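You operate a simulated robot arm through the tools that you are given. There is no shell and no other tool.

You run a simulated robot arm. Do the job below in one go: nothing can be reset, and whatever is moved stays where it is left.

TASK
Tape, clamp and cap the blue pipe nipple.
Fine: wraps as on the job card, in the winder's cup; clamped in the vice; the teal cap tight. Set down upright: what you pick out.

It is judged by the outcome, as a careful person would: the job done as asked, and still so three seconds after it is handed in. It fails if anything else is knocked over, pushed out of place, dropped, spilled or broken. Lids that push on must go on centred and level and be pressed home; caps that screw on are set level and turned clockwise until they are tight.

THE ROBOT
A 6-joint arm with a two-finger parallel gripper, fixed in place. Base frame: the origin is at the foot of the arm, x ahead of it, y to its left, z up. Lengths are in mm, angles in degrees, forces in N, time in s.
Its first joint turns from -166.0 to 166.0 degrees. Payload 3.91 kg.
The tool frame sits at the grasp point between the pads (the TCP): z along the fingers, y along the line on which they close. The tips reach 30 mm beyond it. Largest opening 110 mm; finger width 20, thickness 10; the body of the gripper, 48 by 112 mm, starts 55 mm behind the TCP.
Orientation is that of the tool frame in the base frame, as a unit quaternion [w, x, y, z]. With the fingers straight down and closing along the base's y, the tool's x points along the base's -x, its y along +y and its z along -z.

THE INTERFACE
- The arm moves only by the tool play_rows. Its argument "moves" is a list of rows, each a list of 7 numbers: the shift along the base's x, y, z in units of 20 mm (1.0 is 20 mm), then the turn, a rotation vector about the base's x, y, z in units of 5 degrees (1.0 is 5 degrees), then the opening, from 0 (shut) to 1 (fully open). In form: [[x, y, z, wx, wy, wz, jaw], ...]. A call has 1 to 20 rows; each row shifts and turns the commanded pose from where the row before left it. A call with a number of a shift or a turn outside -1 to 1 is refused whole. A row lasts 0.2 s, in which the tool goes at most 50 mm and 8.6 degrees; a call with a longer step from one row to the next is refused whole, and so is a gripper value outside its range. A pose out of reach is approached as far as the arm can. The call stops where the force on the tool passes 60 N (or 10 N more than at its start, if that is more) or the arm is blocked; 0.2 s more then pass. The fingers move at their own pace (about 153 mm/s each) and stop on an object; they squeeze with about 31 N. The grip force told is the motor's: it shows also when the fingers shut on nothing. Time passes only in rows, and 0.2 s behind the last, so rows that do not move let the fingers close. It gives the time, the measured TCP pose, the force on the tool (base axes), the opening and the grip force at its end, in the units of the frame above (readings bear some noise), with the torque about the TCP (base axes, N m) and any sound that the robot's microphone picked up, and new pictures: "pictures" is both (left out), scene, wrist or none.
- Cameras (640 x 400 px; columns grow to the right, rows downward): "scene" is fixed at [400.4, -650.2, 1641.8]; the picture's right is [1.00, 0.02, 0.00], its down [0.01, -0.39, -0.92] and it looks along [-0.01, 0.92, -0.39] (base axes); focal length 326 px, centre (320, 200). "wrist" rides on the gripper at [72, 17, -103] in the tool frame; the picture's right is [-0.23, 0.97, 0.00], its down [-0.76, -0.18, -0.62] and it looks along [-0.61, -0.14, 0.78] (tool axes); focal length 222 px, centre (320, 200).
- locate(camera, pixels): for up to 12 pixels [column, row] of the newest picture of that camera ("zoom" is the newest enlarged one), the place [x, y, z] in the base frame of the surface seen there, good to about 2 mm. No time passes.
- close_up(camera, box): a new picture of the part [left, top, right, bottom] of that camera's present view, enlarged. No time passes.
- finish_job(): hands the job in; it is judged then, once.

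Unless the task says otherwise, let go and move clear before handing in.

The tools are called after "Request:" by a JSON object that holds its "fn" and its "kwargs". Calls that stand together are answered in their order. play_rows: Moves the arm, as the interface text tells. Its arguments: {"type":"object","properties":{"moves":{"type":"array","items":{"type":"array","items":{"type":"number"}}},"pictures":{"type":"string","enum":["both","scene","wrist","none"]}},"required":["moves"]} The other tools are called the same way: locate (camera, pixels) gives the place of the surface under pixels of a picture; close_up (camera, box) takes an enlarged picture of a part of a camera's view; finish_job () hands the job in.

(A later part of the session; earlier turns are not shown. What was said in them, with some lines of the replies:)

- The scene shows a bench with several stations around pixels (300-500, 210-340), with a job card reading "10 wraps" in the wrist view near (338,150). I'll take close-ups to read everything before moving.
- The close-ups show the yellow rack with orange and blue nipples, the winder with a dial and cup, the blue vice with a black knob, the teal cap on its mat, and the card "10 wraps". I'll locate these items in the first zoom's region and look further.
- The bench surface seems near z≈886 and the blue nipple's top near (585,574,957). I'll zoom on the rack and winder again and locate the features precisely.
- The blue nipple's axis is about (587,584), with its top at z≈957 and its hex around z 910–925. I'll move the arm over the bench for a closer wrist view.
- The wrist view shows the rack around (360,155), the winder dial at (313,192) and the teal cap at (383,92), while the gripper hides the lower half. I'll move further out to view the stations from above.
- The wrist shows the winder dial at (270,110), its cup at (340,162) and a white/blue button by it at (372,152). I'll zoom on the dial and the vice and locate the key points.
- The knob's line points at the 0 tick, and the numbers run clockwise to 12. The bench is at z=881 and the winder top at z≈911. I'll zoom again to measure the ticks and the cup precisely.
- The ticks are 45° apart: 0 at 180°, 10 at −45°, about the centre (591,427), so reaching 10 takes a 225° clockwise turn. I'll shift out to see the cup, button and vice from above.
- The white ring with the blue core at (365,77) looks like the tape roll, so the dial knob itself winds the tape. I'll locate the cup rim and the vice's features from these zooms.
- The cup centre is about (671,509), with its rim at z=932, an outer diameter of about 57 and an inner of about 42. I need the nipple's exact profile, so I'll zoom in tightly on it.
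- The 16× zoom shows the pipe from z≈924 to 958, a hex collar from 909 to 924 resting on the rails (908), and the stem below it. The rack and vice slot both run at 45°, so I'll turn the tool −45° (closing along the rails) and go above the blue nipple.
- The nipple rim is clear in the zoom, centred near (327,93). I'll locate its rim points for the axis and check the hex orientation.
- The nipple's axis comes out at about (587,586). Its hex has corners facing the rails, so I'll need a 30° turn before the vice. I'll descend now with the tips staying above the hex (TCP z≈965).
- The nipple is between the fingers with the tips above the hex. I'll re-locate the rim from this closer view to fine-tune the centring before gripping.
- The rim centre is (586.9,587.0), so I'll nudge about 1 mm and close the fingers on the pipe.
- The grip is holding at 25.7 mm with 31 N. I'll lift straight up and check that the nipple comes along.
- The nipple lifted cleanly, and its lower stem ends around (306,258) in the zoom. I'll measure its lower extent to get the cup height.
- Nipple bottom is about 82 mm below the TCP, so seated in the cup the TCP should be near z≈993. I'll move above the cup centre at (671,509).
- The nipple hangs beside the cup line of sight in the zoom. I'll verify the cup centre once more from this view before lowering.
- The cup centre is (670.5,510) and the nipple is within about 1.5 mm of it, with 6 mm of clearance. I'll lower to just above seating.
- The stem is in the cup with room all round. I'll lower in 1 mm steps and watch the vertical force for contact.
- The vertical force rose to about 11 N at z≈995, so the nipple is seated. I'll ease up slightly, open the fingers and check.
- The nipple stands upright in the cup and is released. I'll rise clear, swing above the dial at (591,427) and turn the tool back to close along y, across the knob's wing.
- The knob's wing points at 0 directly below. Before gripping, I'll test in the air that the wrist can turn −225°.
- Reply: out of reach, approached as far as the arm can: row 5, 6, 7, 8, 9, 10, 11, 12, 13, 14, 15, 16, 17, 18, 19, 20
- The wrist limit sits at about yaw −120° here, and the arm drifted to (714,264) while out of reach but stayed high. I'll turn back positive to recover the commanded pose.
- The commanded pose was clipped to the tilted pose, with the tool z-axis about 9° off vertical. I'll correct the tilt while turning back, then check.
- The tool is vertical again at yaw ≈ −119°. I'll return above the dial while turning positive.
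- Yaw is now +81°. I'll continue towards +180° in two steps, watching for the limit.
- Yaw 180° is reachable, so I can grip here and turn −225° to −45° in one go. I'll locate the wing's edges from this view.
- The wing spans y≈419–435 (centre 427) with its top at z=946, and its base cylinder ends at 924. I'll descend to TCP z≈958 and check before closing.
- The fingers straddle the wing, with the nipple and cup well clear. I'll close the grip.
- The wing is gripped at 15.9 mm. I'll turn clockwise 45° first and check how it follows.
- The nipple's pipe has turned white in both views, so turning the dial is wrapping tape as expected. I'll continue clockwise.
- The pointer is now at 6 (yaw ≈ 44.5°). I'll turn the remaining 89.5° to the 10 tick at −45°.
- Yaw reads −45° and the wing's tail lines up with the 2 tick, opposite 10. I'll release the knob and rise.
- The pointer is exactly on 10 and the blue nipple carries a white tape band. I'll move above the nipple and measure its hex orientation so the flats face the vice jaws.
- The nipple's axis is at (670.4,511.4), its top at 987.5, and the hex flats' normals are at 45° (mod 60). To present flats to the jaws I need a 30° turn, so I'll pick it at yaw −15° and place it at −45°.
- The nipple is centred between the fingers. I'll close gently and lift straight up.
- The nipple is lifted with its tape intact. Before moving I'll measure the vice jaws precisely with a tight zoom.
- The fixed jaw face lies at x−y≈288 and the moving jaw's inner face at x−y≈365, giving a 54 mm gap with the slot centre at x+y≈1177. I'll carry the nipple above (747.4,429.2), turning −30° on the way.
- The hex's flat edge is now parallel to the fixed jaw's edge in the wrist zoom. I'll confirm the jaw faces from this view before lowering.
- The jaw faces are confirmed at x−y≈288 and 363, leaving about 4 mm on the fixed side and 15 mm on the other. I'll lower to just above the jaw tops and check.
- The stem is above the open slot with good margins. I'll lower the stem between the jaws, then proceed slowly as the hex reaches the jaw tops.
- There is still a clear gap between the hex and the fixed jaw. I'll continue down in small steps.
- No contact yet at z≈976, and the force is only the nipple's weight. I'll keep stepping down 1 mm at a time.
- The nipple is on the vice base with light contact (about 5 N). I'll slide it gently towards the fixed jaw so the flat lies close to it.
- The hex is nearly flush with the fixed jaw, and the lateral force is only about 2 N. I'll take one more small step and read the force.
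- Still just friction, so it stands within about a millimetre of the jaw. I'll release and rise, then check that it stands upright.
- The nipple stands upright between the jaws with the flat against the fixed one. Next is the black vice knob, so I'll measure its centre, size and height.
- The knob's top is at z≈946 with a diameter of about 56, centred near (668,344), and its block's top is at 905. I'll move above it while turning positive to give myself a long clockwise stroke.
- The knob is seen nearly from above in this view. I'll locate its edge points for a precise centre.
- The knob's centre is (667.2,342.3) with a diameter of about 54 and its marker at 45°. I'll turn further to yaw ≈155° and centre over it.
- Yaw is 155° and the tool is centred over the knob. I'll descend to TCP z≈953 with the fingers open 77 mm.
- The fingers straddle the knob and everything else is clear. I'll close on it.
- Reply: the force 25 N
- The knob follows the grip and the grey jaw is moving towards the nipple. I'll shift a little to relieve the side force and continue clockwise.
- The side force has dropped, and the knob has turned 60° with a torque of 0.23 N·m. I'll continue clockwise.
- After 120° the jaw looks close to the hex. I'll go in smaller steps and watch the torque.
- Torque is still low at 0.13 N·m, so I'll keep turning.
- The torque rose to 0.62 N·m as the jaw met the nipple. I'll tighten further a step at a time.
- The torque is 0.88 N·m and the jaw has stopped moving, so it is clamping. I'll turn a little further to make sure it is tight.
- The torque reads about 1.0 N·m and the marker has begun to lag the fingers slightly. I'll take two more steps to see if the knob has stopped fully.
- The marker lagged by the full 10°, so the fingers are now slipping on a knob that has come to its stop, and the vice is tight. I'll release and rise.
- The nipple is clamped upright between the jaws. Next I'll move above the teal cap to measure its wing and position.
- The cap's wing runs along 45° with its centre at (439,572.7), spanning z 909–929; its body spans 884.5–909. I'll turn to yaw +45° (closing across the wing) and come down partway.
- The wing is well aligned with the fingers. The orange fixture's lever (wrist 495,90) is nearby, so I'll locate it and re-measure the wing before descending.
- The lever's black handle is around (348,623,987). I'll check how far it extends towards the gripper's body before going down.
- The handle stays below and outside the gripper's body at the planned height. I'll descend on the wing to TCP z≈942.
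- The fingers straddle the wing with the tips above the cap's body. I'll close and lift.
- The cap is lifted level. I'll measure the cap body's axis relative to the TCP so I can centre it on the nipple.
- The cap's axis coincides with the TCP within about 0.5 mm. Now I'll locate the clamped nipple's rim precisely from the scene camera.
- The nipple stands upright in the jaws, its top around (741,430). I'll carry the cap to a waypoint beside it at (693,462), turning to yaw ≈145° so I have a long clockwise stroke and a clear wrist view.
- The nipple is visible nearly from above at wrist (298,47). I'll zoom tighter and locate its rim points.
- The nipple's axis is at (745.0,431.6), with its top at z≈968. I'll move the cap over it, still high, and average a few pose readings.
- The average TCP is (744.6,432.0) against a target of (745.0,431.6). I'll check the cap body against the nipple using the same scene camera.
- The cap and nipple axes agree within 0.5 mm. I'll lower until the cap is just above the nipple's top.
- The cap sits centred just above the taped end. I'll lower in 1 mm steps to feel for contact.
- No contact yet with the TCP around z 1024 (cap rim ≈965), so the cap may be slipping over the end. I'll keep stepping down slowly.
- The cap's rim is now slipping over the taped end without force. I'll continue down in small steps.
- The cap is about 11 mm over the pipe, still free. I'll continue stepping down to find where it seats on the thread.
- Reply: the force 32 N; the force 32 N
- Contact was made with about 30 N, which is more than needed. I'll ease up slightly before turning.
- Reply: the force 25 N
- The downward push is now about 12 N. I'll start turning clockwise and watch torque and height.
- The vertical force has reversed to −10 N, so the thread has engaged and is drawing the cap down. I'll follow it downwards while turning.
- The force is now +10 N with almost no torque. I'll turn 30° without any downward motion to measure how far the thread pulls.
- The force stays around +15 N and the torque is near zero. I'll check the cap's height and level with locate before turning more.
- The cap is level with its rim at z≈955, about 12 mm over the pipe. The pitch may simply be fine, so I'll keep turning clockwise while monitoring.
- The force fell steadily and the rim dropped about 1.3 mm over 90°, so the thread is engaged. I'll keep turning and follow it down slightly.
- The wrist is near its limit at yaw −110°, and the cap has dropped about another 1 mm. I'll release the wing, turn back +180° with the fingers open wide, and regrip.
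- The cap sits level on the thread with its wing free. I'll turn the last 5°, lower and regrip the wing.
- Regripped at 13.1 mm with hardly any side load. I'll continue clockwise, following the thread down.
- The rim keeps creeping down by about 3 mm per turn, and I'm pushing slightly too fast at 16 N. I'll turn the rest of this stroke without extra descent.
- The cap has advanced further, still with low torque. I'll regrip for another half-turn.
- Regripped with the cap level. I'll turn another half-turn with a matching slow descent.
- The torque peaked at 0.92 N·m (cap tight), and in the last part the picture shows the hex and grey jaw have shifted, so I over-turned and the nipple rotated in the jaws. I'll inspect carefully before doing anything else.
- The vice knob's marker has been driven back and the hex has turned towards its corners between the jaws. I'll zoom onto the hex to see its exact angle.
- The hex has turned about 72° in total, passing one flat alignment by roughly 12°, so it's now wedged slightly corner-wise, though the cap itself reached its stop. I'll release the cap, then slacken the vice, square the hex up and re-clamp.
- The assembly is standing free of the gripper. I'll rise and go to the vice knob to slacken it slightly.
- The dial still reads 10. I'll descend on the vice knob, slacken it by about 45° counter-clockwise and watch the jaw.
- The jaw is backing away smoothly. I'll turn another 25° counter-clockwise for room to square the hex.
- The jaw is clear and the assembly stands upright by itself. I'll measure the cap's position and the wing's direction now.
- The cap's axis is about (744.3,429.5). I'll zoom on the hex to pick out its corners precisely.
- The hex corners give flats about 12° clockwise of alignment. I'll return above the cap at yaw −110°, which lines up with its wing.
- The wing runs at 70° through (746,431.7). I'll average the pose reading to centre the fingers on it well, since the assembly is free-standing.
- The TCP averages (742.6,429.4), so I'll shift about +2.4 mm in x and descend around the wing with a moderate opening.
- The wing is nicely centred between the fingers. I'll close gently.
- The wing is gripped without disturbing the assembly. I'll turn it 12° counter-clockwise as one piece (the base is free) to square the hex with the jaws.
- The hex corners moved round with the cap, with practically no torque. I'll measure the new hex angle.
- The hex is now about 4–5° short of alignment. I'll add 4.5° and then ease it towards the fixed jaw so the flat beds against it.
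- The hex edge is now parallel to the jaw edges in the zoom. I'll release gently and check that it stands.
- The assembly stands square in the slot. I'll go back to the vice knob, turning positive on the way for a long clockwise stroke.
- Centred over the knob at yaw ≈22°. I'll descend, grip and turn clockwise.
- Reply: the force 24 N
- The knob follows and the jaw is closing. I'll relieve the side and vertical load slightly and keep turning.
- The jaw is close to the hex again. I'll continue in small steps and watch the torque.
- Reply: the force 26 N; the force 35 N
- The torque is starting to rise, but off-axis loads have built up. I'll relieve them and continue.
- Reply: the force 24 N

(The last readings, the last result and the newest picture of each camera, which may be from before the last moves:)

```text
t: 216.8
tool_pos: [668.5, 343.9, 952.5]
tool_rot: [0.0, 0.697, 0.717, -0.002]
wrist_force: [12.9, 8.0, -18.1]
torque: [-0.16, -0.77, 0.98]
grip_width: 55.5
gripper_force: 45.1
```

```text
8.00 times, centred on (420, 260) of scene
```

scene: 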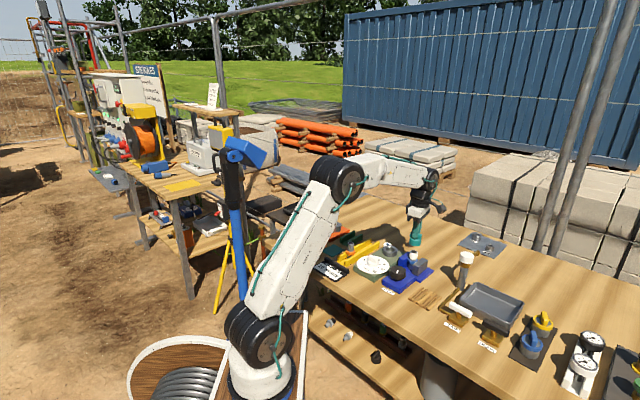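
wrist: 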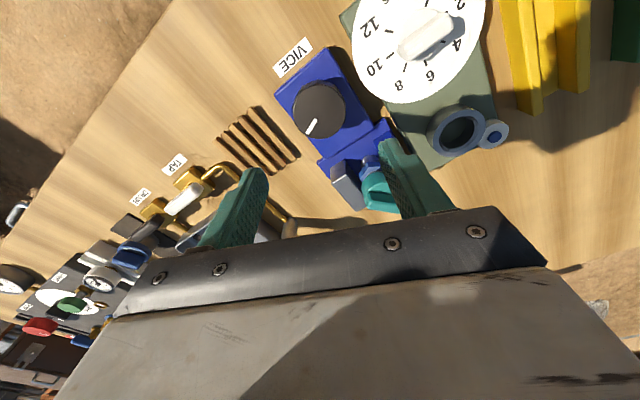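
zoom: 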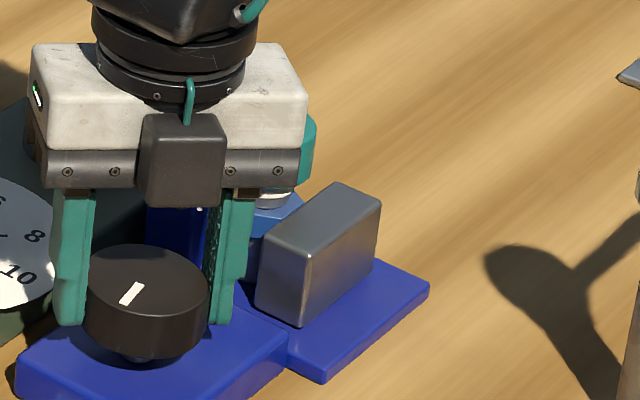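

The torque is 0.98 N·m and the jaw has stopped. I'll turn a bit further to the limit of the grip so it is as tight as I can get it.

Request:
{"fn": "play_rows", "kwargs": {"moves": [[0, 0, 0, 0, 0, -1, 0], [0, 0, 0, 0, 0, -1, 0], [0, 0, 0, 0, 0, 0, 0]], "pictures": "wrist"}}

Request:
{"fn": "close_up", "kwargs": {"camera": "wrist", "box": [220, 60, 420, 220]}}

Request:
{"fn": "play_rows", "kwargs": {"moves": [[0, 0, 0, 0, 0, -1, 0], [0, 0, 0, 0, 0, -1, 0], [0, 0, 0, 0, 0, 0, 0]], "pictures": "wrist"}}

Request:
{"fn": "close_up", "kwargs": {"camera": "wrist", "box": [220, 60, 420, 220]}}

```text
t: 217.6
tool_pos: [668.5, 342.8, 953.9]
tool_rot: [0.0, 0.757, 0.653, -0.001]
wrist_force: [7.5, -1.0, -3.6]
torque: [-0.26, 0.25, 0.71]
grip_width: 55.6
gripper_force: 45.3
```

wrist: 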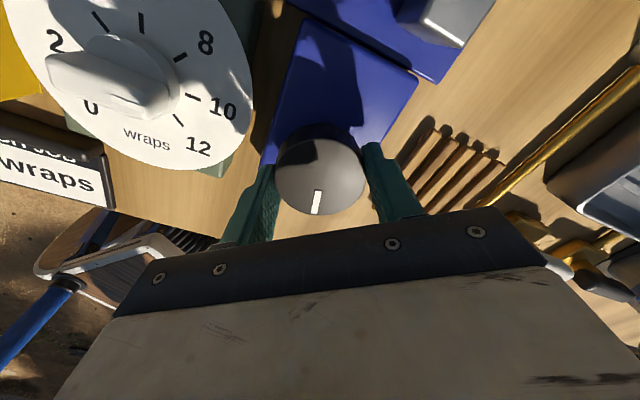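

```text
2.50 times, centred on (320, 140) of wrist
```

zoom: 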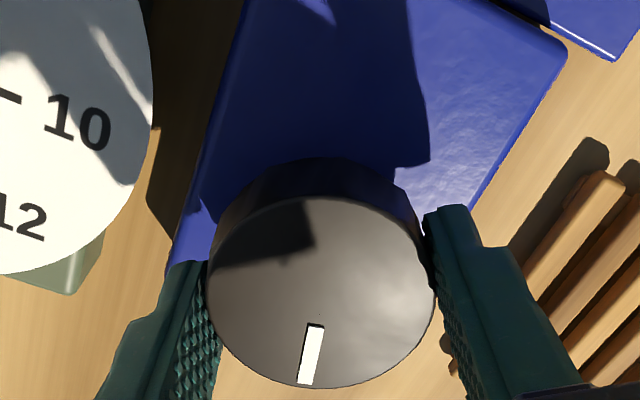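

```text
t: 218.4
tool_pos: [668.6, 344.8, 955.1]
tool_rot: [-0.001, 0.811, 0.585, 0.0]
wrist_force: [12.6, 3.7, -0.7]
torque: [-0.22, -0.5, 1.02]
grip_width: 55.9
gripper_force: 44.8
```

wrist: 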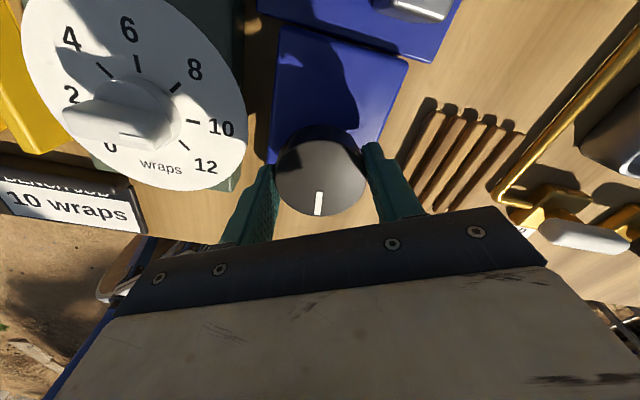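

```text
2.50 times, centred on (320, 140) of wrist
```

zoom: 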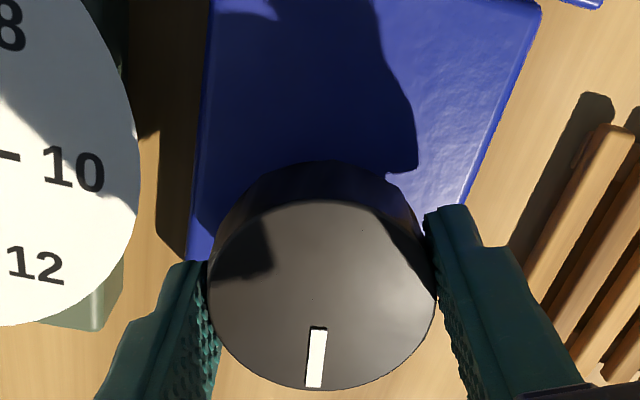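

The fingers are again slipping at about 1.0 N·m, so the vice is as tight as before. I'll release and rise, then inspect.

Request:
{"fn": "play_rows", "kwargs": {"moves": [[0, 0, 0, 0, 0, 0, 0.55], [0, 0, 0, 0, 0, 0, 0.65], [0, 0, 0, 0, 0, 0, 0.7], [0, 0, 0.5, 0, 0, 0, 0.7], [0, 0, 1, 0, 0, 0, 0.7], [0, 0, 1, 0, 0, 0, 0.7], [0, 0, 1, 0, 0, 0, 0.7], [0, 0, 1, 0, 0, 0, 0.6], [0, 0, 1, 0, 0, 0, 0.6], [0, 0, 0.8, 0, 0, 0, 0.6], [0, 0, 0, 0, 0, 0, 0.5]], "pictures": "none"}}

Request:
{"fn": "close_up", "kwargs": {"camera": "scene", "box": [400, 240, 440, 280]}}

Request:
{"fn": "close_up", "kwargs": {"camera": "scene", "box": [412, 252, 432, 266]}}

```text
t: 220.8
tool_pos: [667.4, 345.0, 1080.8]
tool_rot: [0.0, 0.811, 0.585, 0.001]
wrist_force: [0.7, 0.1, 0.5]
torque: [0.01, -0.03, -0.03]
grip_width: 54.9
gripper_force: 0.0
```

```text
10.00 times, centred on (420, 260) of scene
```

zoom: 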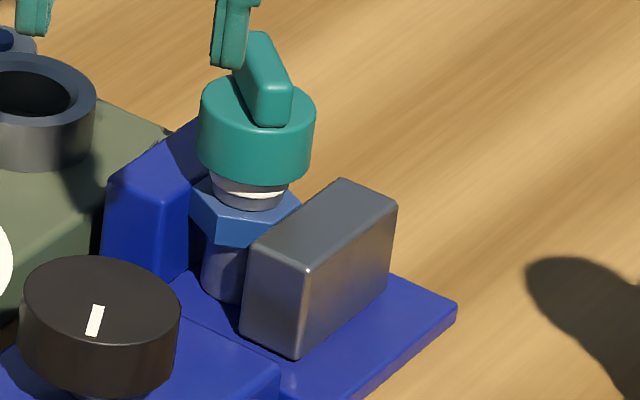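

```text
16.00 times, centred on (422, 259) of scene
```

zoom: 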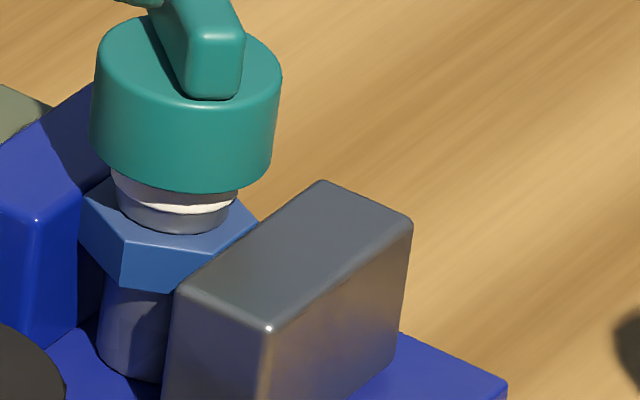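

The jaw is back at its original clamped position with the hex flat. Now I'll check the wing's direction so I can verify the cap's tightness gently.

Request:
{"fn": "close_up", "kwargs": {"camera": "scene", "box": [405, 238, 437, 266]}}

Request:
{"fn": "locate", "kwargs": {"camera": "zoom", "pixels": [[255, 30], [285, 85], [268, 55], [240, 45], [300, 95], [255, 100], [185, 140], [220, 170], [255, 180], [300, 165], [322, 140]]}}

```text
14.29 times, centred on (421, 252) of scene
```

zoom: 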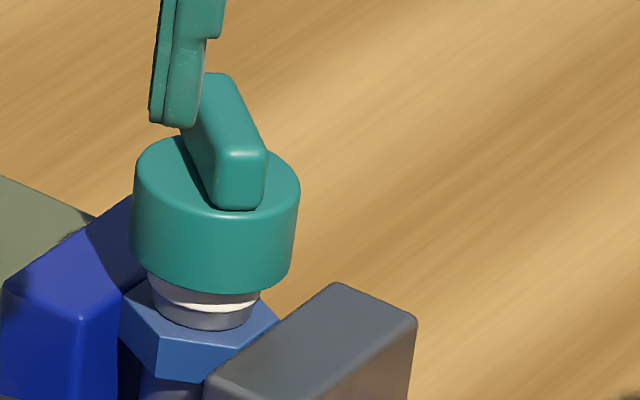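

```text
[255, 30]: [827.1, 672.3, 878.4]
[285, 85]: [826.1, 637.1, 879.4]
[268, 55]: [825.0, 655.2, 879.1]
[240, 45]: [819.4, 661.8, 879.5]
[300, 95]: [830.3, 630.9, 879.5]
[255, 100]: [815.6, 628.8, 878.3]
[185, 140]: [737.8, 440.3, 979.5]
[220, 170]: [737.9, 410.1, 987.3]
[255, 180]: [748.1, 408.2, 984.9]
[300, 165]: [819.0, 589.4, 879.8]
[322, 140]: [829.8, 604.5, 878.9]
```

Request:
{"fn": "locate", "kwargs": {"camera": "zoom", "pixels": [[212, 82], [232, 82], [220, 148], [262, 150], [222, 90], [240, 145], [230, 115], [150, 230], [210, 280], [280, 250], [295, 190], [245, 180]]}}

```text
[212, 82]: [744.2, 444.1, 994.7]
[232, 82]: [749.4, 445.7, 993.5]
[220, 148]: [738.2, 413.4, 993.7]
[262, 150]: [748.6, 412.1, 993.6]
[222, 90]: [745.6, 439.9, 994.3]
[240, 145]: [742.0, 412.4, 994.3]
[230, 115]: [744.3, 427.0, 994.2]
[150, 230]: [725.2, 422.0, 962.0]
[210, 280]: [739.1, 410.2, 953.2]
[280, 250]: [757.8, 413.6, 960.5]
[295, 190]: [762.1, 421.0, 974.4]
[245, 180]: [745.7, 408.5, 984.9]
```

The wing now lies at 84° through (745,430). I'll go above it at yaw −96°.

Request:
{"fn": "play_rows", "kwargs": {"moves": [[0.775, 0.85, 0, 0, 0, 0.5, 0.5], [0.775, 0.85, 0, 0, 0, 0.5, 0.5], [0.775, 0.85, 0, 0, 0, 0.5, 0.5], [0.775, 0.85, 0, 0, 0, 0.5, 0.5], [0.775, 0.85, 0, 0, 0, 0.5, 0.5], [0, 0, 0, 0, 0, 0, 0.5]], "pictures": "wrist"}}

Request:
{"fn": "play_rows", "kwargs": {"moves": [[0, 0, 0, 0, 0, 0, 0.5]], "pictures": "none"}}

Request:
{"fn": "play_rows", "kwargs": {"moves": [[0, 0, 0, 0, 0, 0, 0.5]], "pictures": "none"}}

Request:
{"fn": "close_up", "kwargs": {"camera": "wrist", "box": [250, 50, 390, 170]}}

Request:
{"fn": "locate", "kwargs": {"camera": "zoom", "pixels": [[300, 195], [330, 190], [340, 330], [320, 250], [312, 200], [335, 310]]}}

```text
t: 222.2
tool_pos: [746.7, 429.4, 1079.4]
tool_rot: [0.0, 0.742, 0.671, 0.0]
wrist_force: [0.4, -0.1, 0.2]
torque: [0.0, 0.0, -0.04]
grip_width: 55.0
gripper_force: 0.0
```

wrist: 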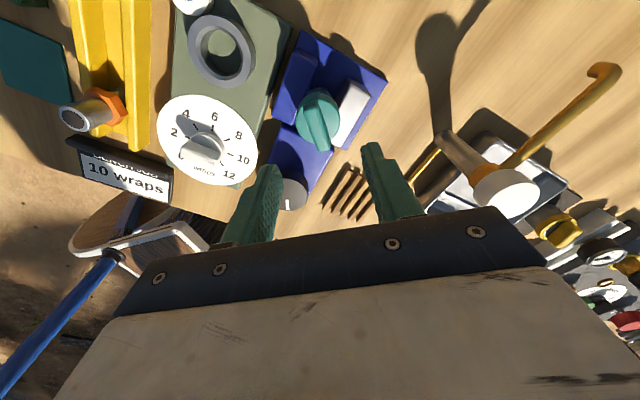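

```text
t: 222.6
tool_pos: [745.4, 431.1, 1079.8]
tool_rot: [0.0, 0.743, 0.67, 0.001]
wrist_force: [-0.6, -0.5, 0.6]
torque: [-0.01, -0.01, 0.0]
grip_width: 55.1
gripper_force: 0.0
```

```text
t: 223.0
tool_pos: [745.9, 430.6, 1080.0]
tool_rot: [0.0, 0.742, 0.67, 0.0]
wrist_force: [0.3, 0.3, -0.3]
torque: [0.01, -0.03, -0.01]
grip_width: 54.8
gripper_force: 0.1
```

```text
3.33 times, centred on (320, 110) of wrist
```

zoom: 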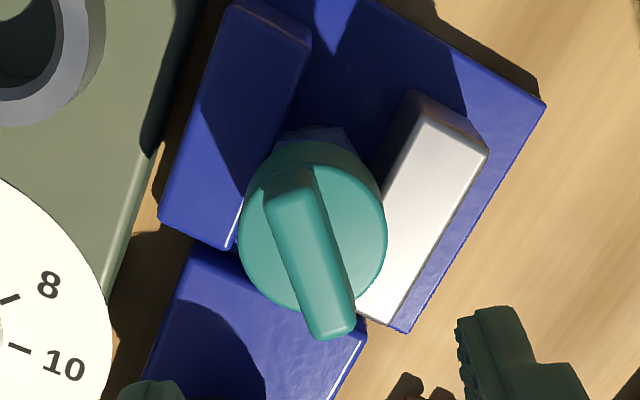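

```text
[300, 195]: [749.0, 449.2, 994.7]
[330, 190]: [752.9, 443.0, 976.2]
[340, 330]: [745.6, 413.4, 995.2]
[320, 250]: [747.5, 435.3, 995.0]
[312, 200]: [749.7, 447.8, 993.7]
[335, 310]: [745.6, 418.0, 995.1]
```

The wing is a few degrees counter-clockwise of my tool angle. I'll adjust by 3°, shift 1 mm and descend onto it.

Request:
{"fn": "play_rows", "kwargs": {"moves": [[-0.04, 0, -0.6, 0, 0, 0.6, 0.5], [0, 0, -1, 0, 0, 0, 0.4], [0, 0, -1, 0, 0, 0, 0.35], [0, 0, -0.9, 0, 0, 0, 0.35], [0, 0, 0, 0, 0, 0, 0.35]], "pictures": "wrist"}}

Request:
{"fn": "close_up", "kwargs": {"camera": "wrist", "box": [250, 80, 390, 210]}}

```text
t: 224.2
tool_pos: [744.9, 428.3, 1009.7]
tool_rot: [0.0, 0.725, 0.689, -0.001]
wrist_force: [1.2, 0.7, -0.4]
torque: [0.0, 0.0, 0.03]
grip_width: 38.2
gripper_force: 0.1
```

wrist: 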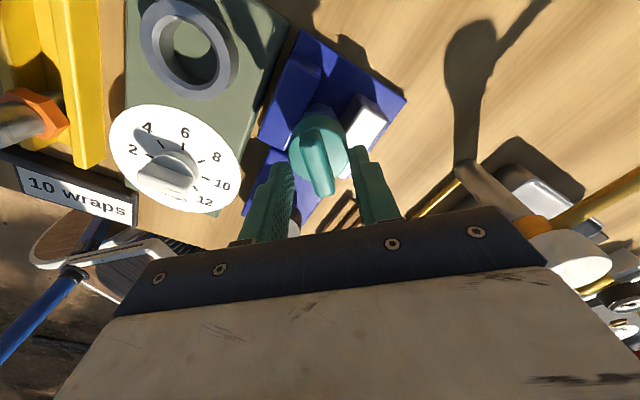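

```text
3.08 times, centred on (320, 145) of wrist
```

zoom: 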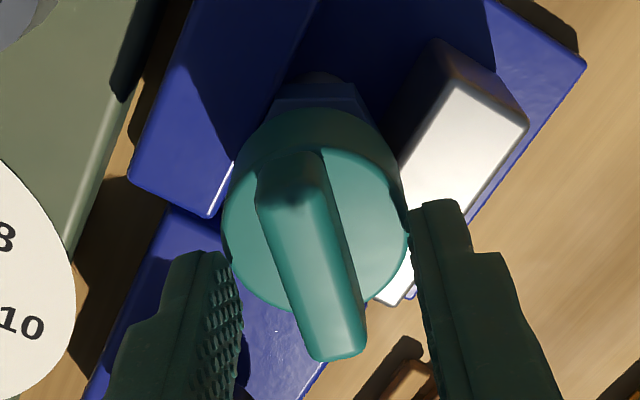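

The wing is still about 5° counter-clockwise of the fingers, so closing will itself press gently in the tightening direction. I'll close and read the width and torque.

Request:
{"fn": "play_rows", "kwargs": {"moves": [[0, 0, 0, 0, 0, 0.4, 0.25], [0, 0, 0, 0, 0, 0, 0.18], [0, 0, 0, 0, 0, 0, 0.1], [0, 0, 0, 0, 0, 0, 0.0], [0, 0, 0, 0, 0, 0, 0.0]], "pictures": "wrist"}}

Request:
{"fn": "close_up", "kwargs": {"camera": "wrist", "box": [250, 80, 390, 210]}}

Request:
{"fn": "close_up", "kwargs": {"camera": "scene", "box": [405, 238, 437, 266]}}

```text
t: 225.4
tool_pos: [743.7, 429.9, 1010.2]
tool_rot: [0.0, 0.712, 0.702, 0.001]
wrist_force: [-4.2, 0.3, -0.5]
torque: [0.0, 0.18, 0.03]
grip_width: 13.2
gripper_force: 31.2
```

wrist: 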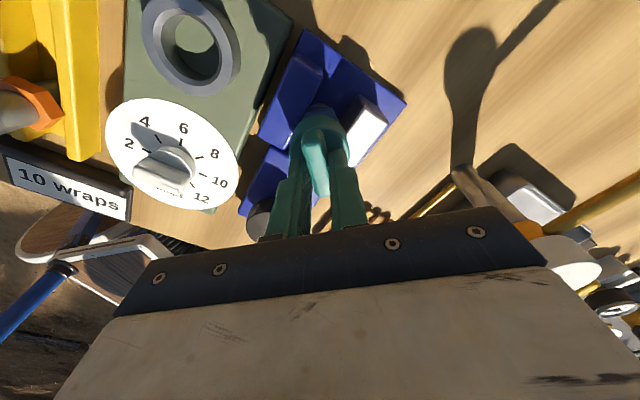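

```text
3.08 times, centred on (320, 145) of wrist
```

zoom: 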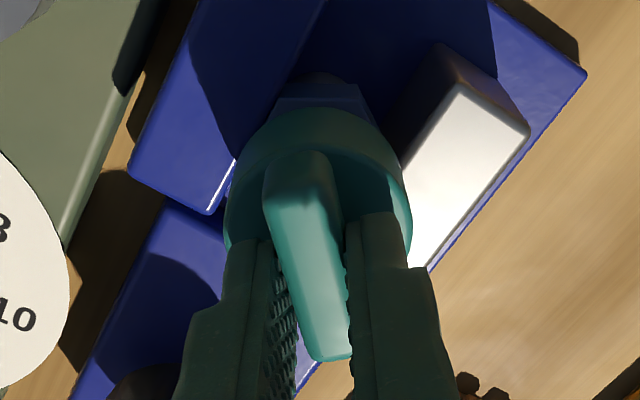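

```text
14.29 times, centred on (421, 252) of scene
```

zoom: 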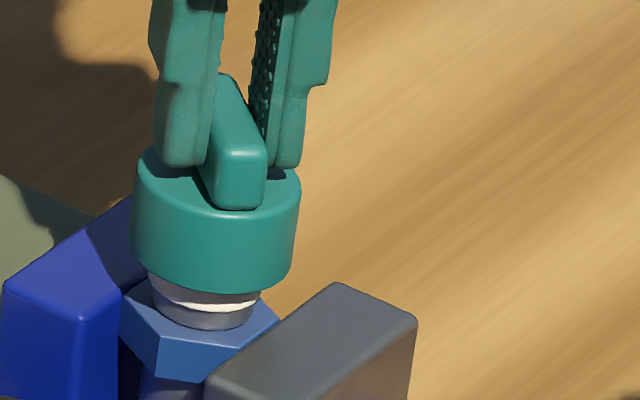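

The fingers closed fully at 13.2 mm with almost no torque. Now I'll turn clockwise in 2–3° steps, reading the torque each time and stopping well below the slip level.

Request:
{"fn": "play_rows", "kwargs": {"moves": [[0, 0, 0, 0, 0, -0.5, 0], [0, 0, 0, 0, 0, 0, 0]], "pictures": "none"}}

Request:
{"fn": "play_rows", "kwargs": {"moves": [[0, 0, 0, 0, 0, -0.5, 0], [0, 0, 0, 0, 0, 0, 0]], "pictures": "none"}}

```text
t: 226.0
tool_pos: [744.0, 429.5, 1010.2]
tool_rot: [-0.001, 0.727, 0.686, -0.001]
wrist_force: [-6.9, 2.7, -0.9]
torque: [0.12, 0.35, 0.04]
grip_width: 13.4
gripper_force: 31.0
```

```text
t: 226.6
tool_pos: [744.8, 429.3, 1010.2]
tool_rot: [0.0, 0.743, 0.67, 0.0]
wrist_force: [-6.2, 5.0, -4.0]
torque: [0.29, 0.36, 0.12]
grip_width: 13.1
gripper_force: 31.1
```

Torque is rising a little (0.12 N·m). I'll continue in the same small steps.

Request:
{"fn": "play_rows", "kwargs": {"moves": [[0, 0, 0, 0, 0, -0.5, 0], [0, 0, 0, 0, 0, 0, 0]], "pictures": "none"}}

Request:
{"fn": "play_rows", "kwargs": {"moves": [[0, 0, 0, 0, 0, -0.5, 0], [0, 0, 0, 0, 0, 0, 0]], "pictures": "none"}}

Request:
{"fn": "close_up", "kwargs": {"camera": "scene", "box": [405, 238, 437, 266]}}

```text
t: 227.2
tool_pos: [745.5, 429.3, 1009.5]
tool_rot: [0.0, 0.757, 0.653, 0.0]
wrist_force: [-5.7, 5.8, -3.3]
torque: [0.41, 0.31, 0.53]
grip_width: 13.1
gripper_force: 31.1
```

```text
t: 227.8
tool_pos: [744.4, 429.0, 1009.7]
tool_rot: [0.0, 0.771, 0.637, 0.0]
wrist_force: [-4.7, 5.0, -2.3]
torque: [0.25, 0.26, 0.74]
grip_width: 13.5
gripper_force: 30.7
```

```text
14.29 times, centred on (421, 252) of scene
```

zoom: 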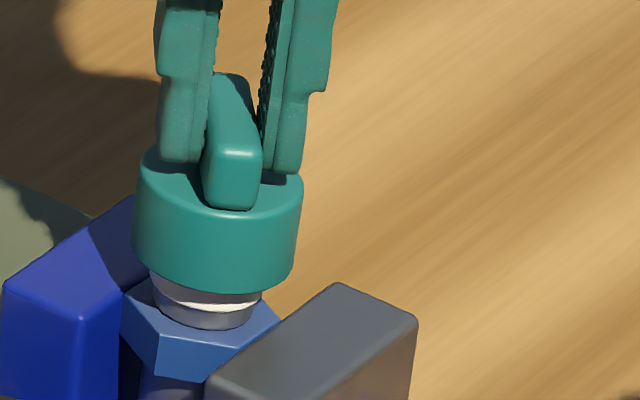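

The torque has climbed to 0.74 N·m with the hex and jaw unmoved, so the cap is coming up tight. I'll add one more small step and check that nothing in the vice shifts.

Request:
{"fn": "play_rows", "kwargs": {"moves": [[0, 0, 0, 0, 0, -0.4, 0], [0, 0, 0, 0, 0, 0, 0]], "pictures": "none"}}

Request:
{"fn": "close_up", "kwargs": {"camera": "scene", "box": [405, 238, 437, 266]}}

```text
t: 228.4
tool_pos: [745.1, 429.1, 1011.0]
tool_rot: [0.0, 0.782, 0.623, 0.001]
wrist_force: [-5.9, 0.6, 0.5]
torque: [-0.03, 0.31, 0.73]
grip_width: 14.4
gripper_force: 31.2
```

```text
14.29 times, centred on (421, 252) of scene
```

zoom: 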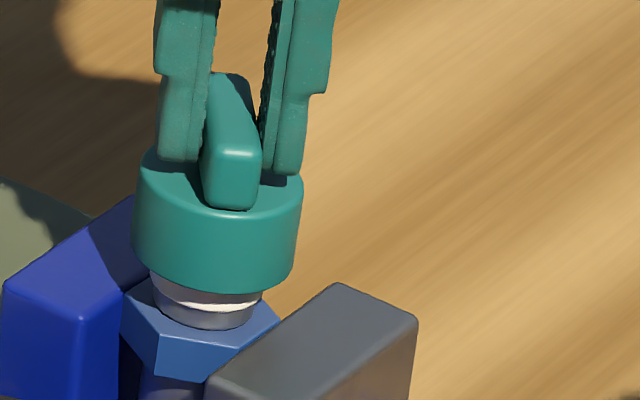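

The wing now resists and the fingers begin to pry (14.4 mm) while the hex stays put, so the cap is tight. I'll release and rise straight up.

Request:
{"fn": "play_rows", "kwargs": {"moves": [[0, 0, 0, 0, 0, 0, 0.2], [0, 0, 0, 0, 0, 0, 0.35], [0, 0, 0, 0, 0, 0, 0.5], [0, 0, 0.5, 0, 0, 0, 0.5], [0, 0, 1, 0, 0, 0, 0.5], [0, 0, 1, 0, 0, 0, 0.5], [0, 0, 1, 0, 0, 0, 0.5], [0, 0, 1, 0, 0, 0, 0.5], [0, 0, 0, 0, 0, 0, 0.5]], "pictures": "both"}}

Request:
{"fn": "close_up", "kwargs": {"camera": "scene", "box": [400, 238, 440, 278]}}

Request:
{"fn": "close_up", "kwargs": {"camera": "wrist", "box": [240, 30, 400, 170]}}

```text
t: 230.4
tool_pos: [745.2, 429.6, 1100.9]
tool_rot: [-0.001, 0.782, 0.624, 0.0]
wrist_force: [-0.3, 0.0, 0.2]
torque: [0.02, -0.04, 0.01]
grip_width: 54.8
gripper_force: 0.2
```

scene: 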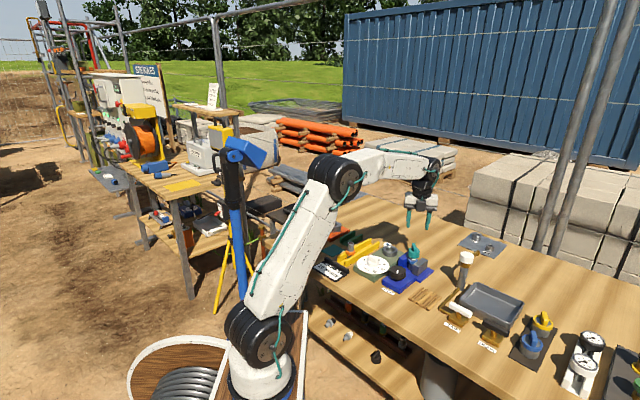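
wrist: 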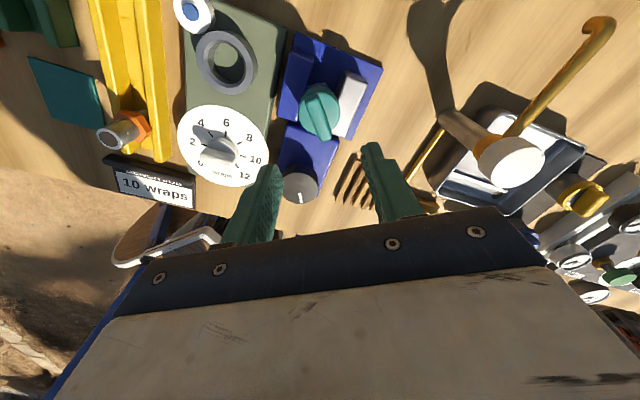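

```text
10.00 times, centred on (420, 258) of scene
```

zoom: 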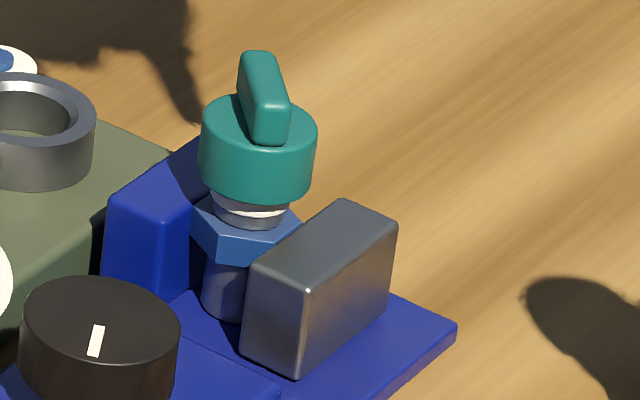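

```text
2.86 times, centred on (320, 100) of wrist
```

zoom: 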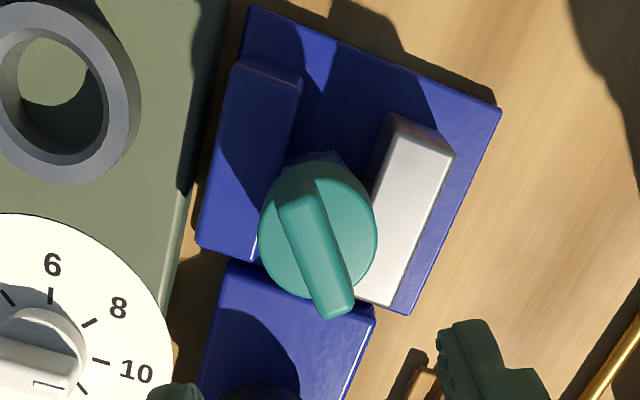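

The nipple stands upright and clamped, with the cap level and tight and the vice knob unmoved. I'll move clear and check that nothing else was disturbed.

Request:
{"fn": "play_rows", "kwargs": {"moves": [[-0.5, 0, 0.8, 0, 0, 0.5, 0.5], [-0.9, 0, 0.9, 0, 0, 1, 0.5], [-0.9, 0, 0.9, 0, 0, 1, 0.5], [-0.9, 0, 0.9, 0, 0, 1, 0.5], [-0.9, 0, 0.5, 0, 0, 1, 0.5], [-0.9, 0, 0, 0, 0, 1, 0.5], [-0.9, 0, 0, 0, 0, 1, 0.5], [-0.9, 0, 0, 0, 0, 1, 0.5], [0, 0, 0, 0, 0, 0, 0.5]], "pictures": "both"}}

Request:
{"fn": "close_up", "kwargs": {"camera": "scene", "box": [280, 195, 450, 295]}}

Request:
{"fn": "close_up", "kwargs": {"camera": "scene", "box": [405, 238, 437, 266]}}

```text
t: 232.4
tool_pos: [607.8, 429.6, 1180.7]
tool_rot: [-0.001, 0.54, 0.842, -0.001]
wrist_force: [0.6, 0.0, 0.1]
torque: [0.01, 0.03, 0.01]
grip_width: 55.0
gripper_force: 0.0
```

scene: 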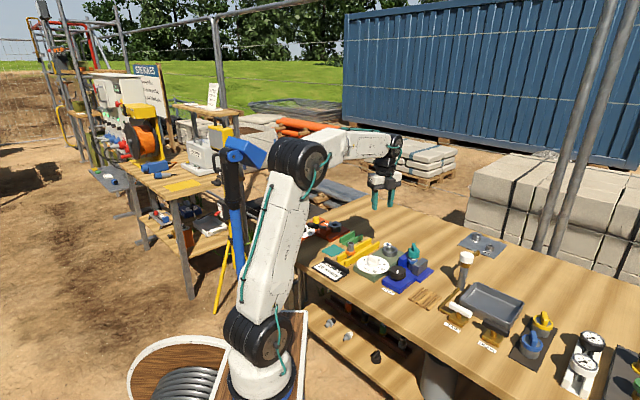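
wrist: 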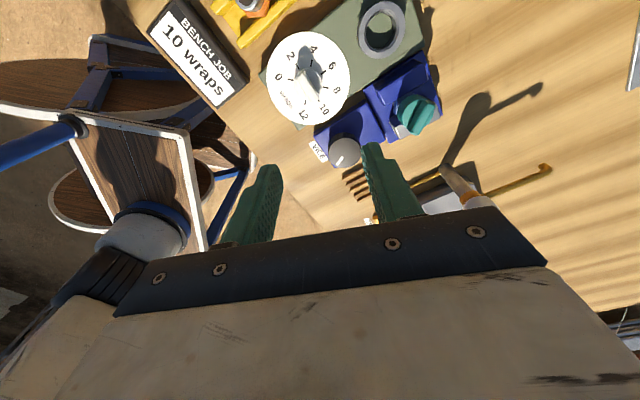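

```text
3.76 times, centred on (365, 245) of scene
```

zoom: 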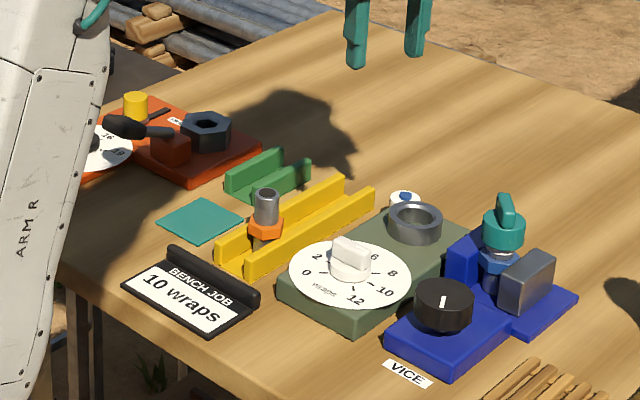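

```text
14.29 times, centred on (421, 252) of scene
```

zoom: 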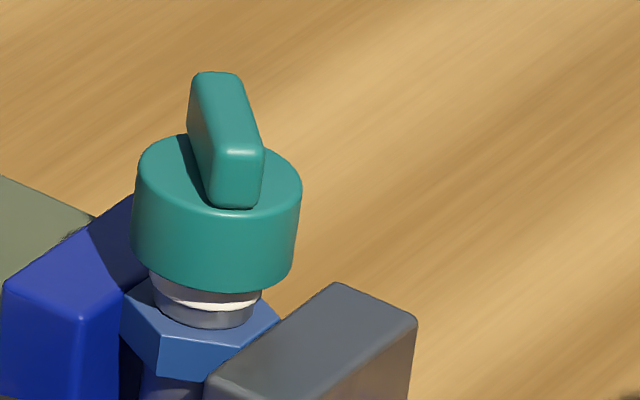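

Everything checks out: the dial is at 10, the taped blue nipple is clamped upright by its flats, and the teal cap is level and tight. The orange nipple, rack, card and other fixtures are where they were. The arm is clear, so I'm handing the job in.

Request:
{"fn": "finish_job", "kwargs": {}}

```text
The job is handed in.
```

The blue nipple is taped, clamped upright in the vice and capped, and I've handed the job in. I don't have the judge's result.

- **Tape:** I stood the nipple in the winder's cup and turned the dial from 0 to 10, matching the job card. White tape shows on the pipe.
- **Clamp:** The vice grips the nipple by its hex flats. I tightened the knob until the fingers slipped on it, at about 1.0 N·m.
- **Cap:** The teal cap is level and screwed down to its stop. A final check reached about 0.74 N·m clockwise before the fingers began to slip, and nothing in the vice moved.

**Over-turned cap:** On the first tightening I turned the cap too far. The nipple rotated about 72° in the jaws and pushed the vice partly open. I slackened the vice, squared the hex up again and re-clamped it before the final cap check.

The nipple stayed upright throughout. In the last pictures the orange nipple, rack, card and other fixtures look undisturbed. The dial is still at 10.
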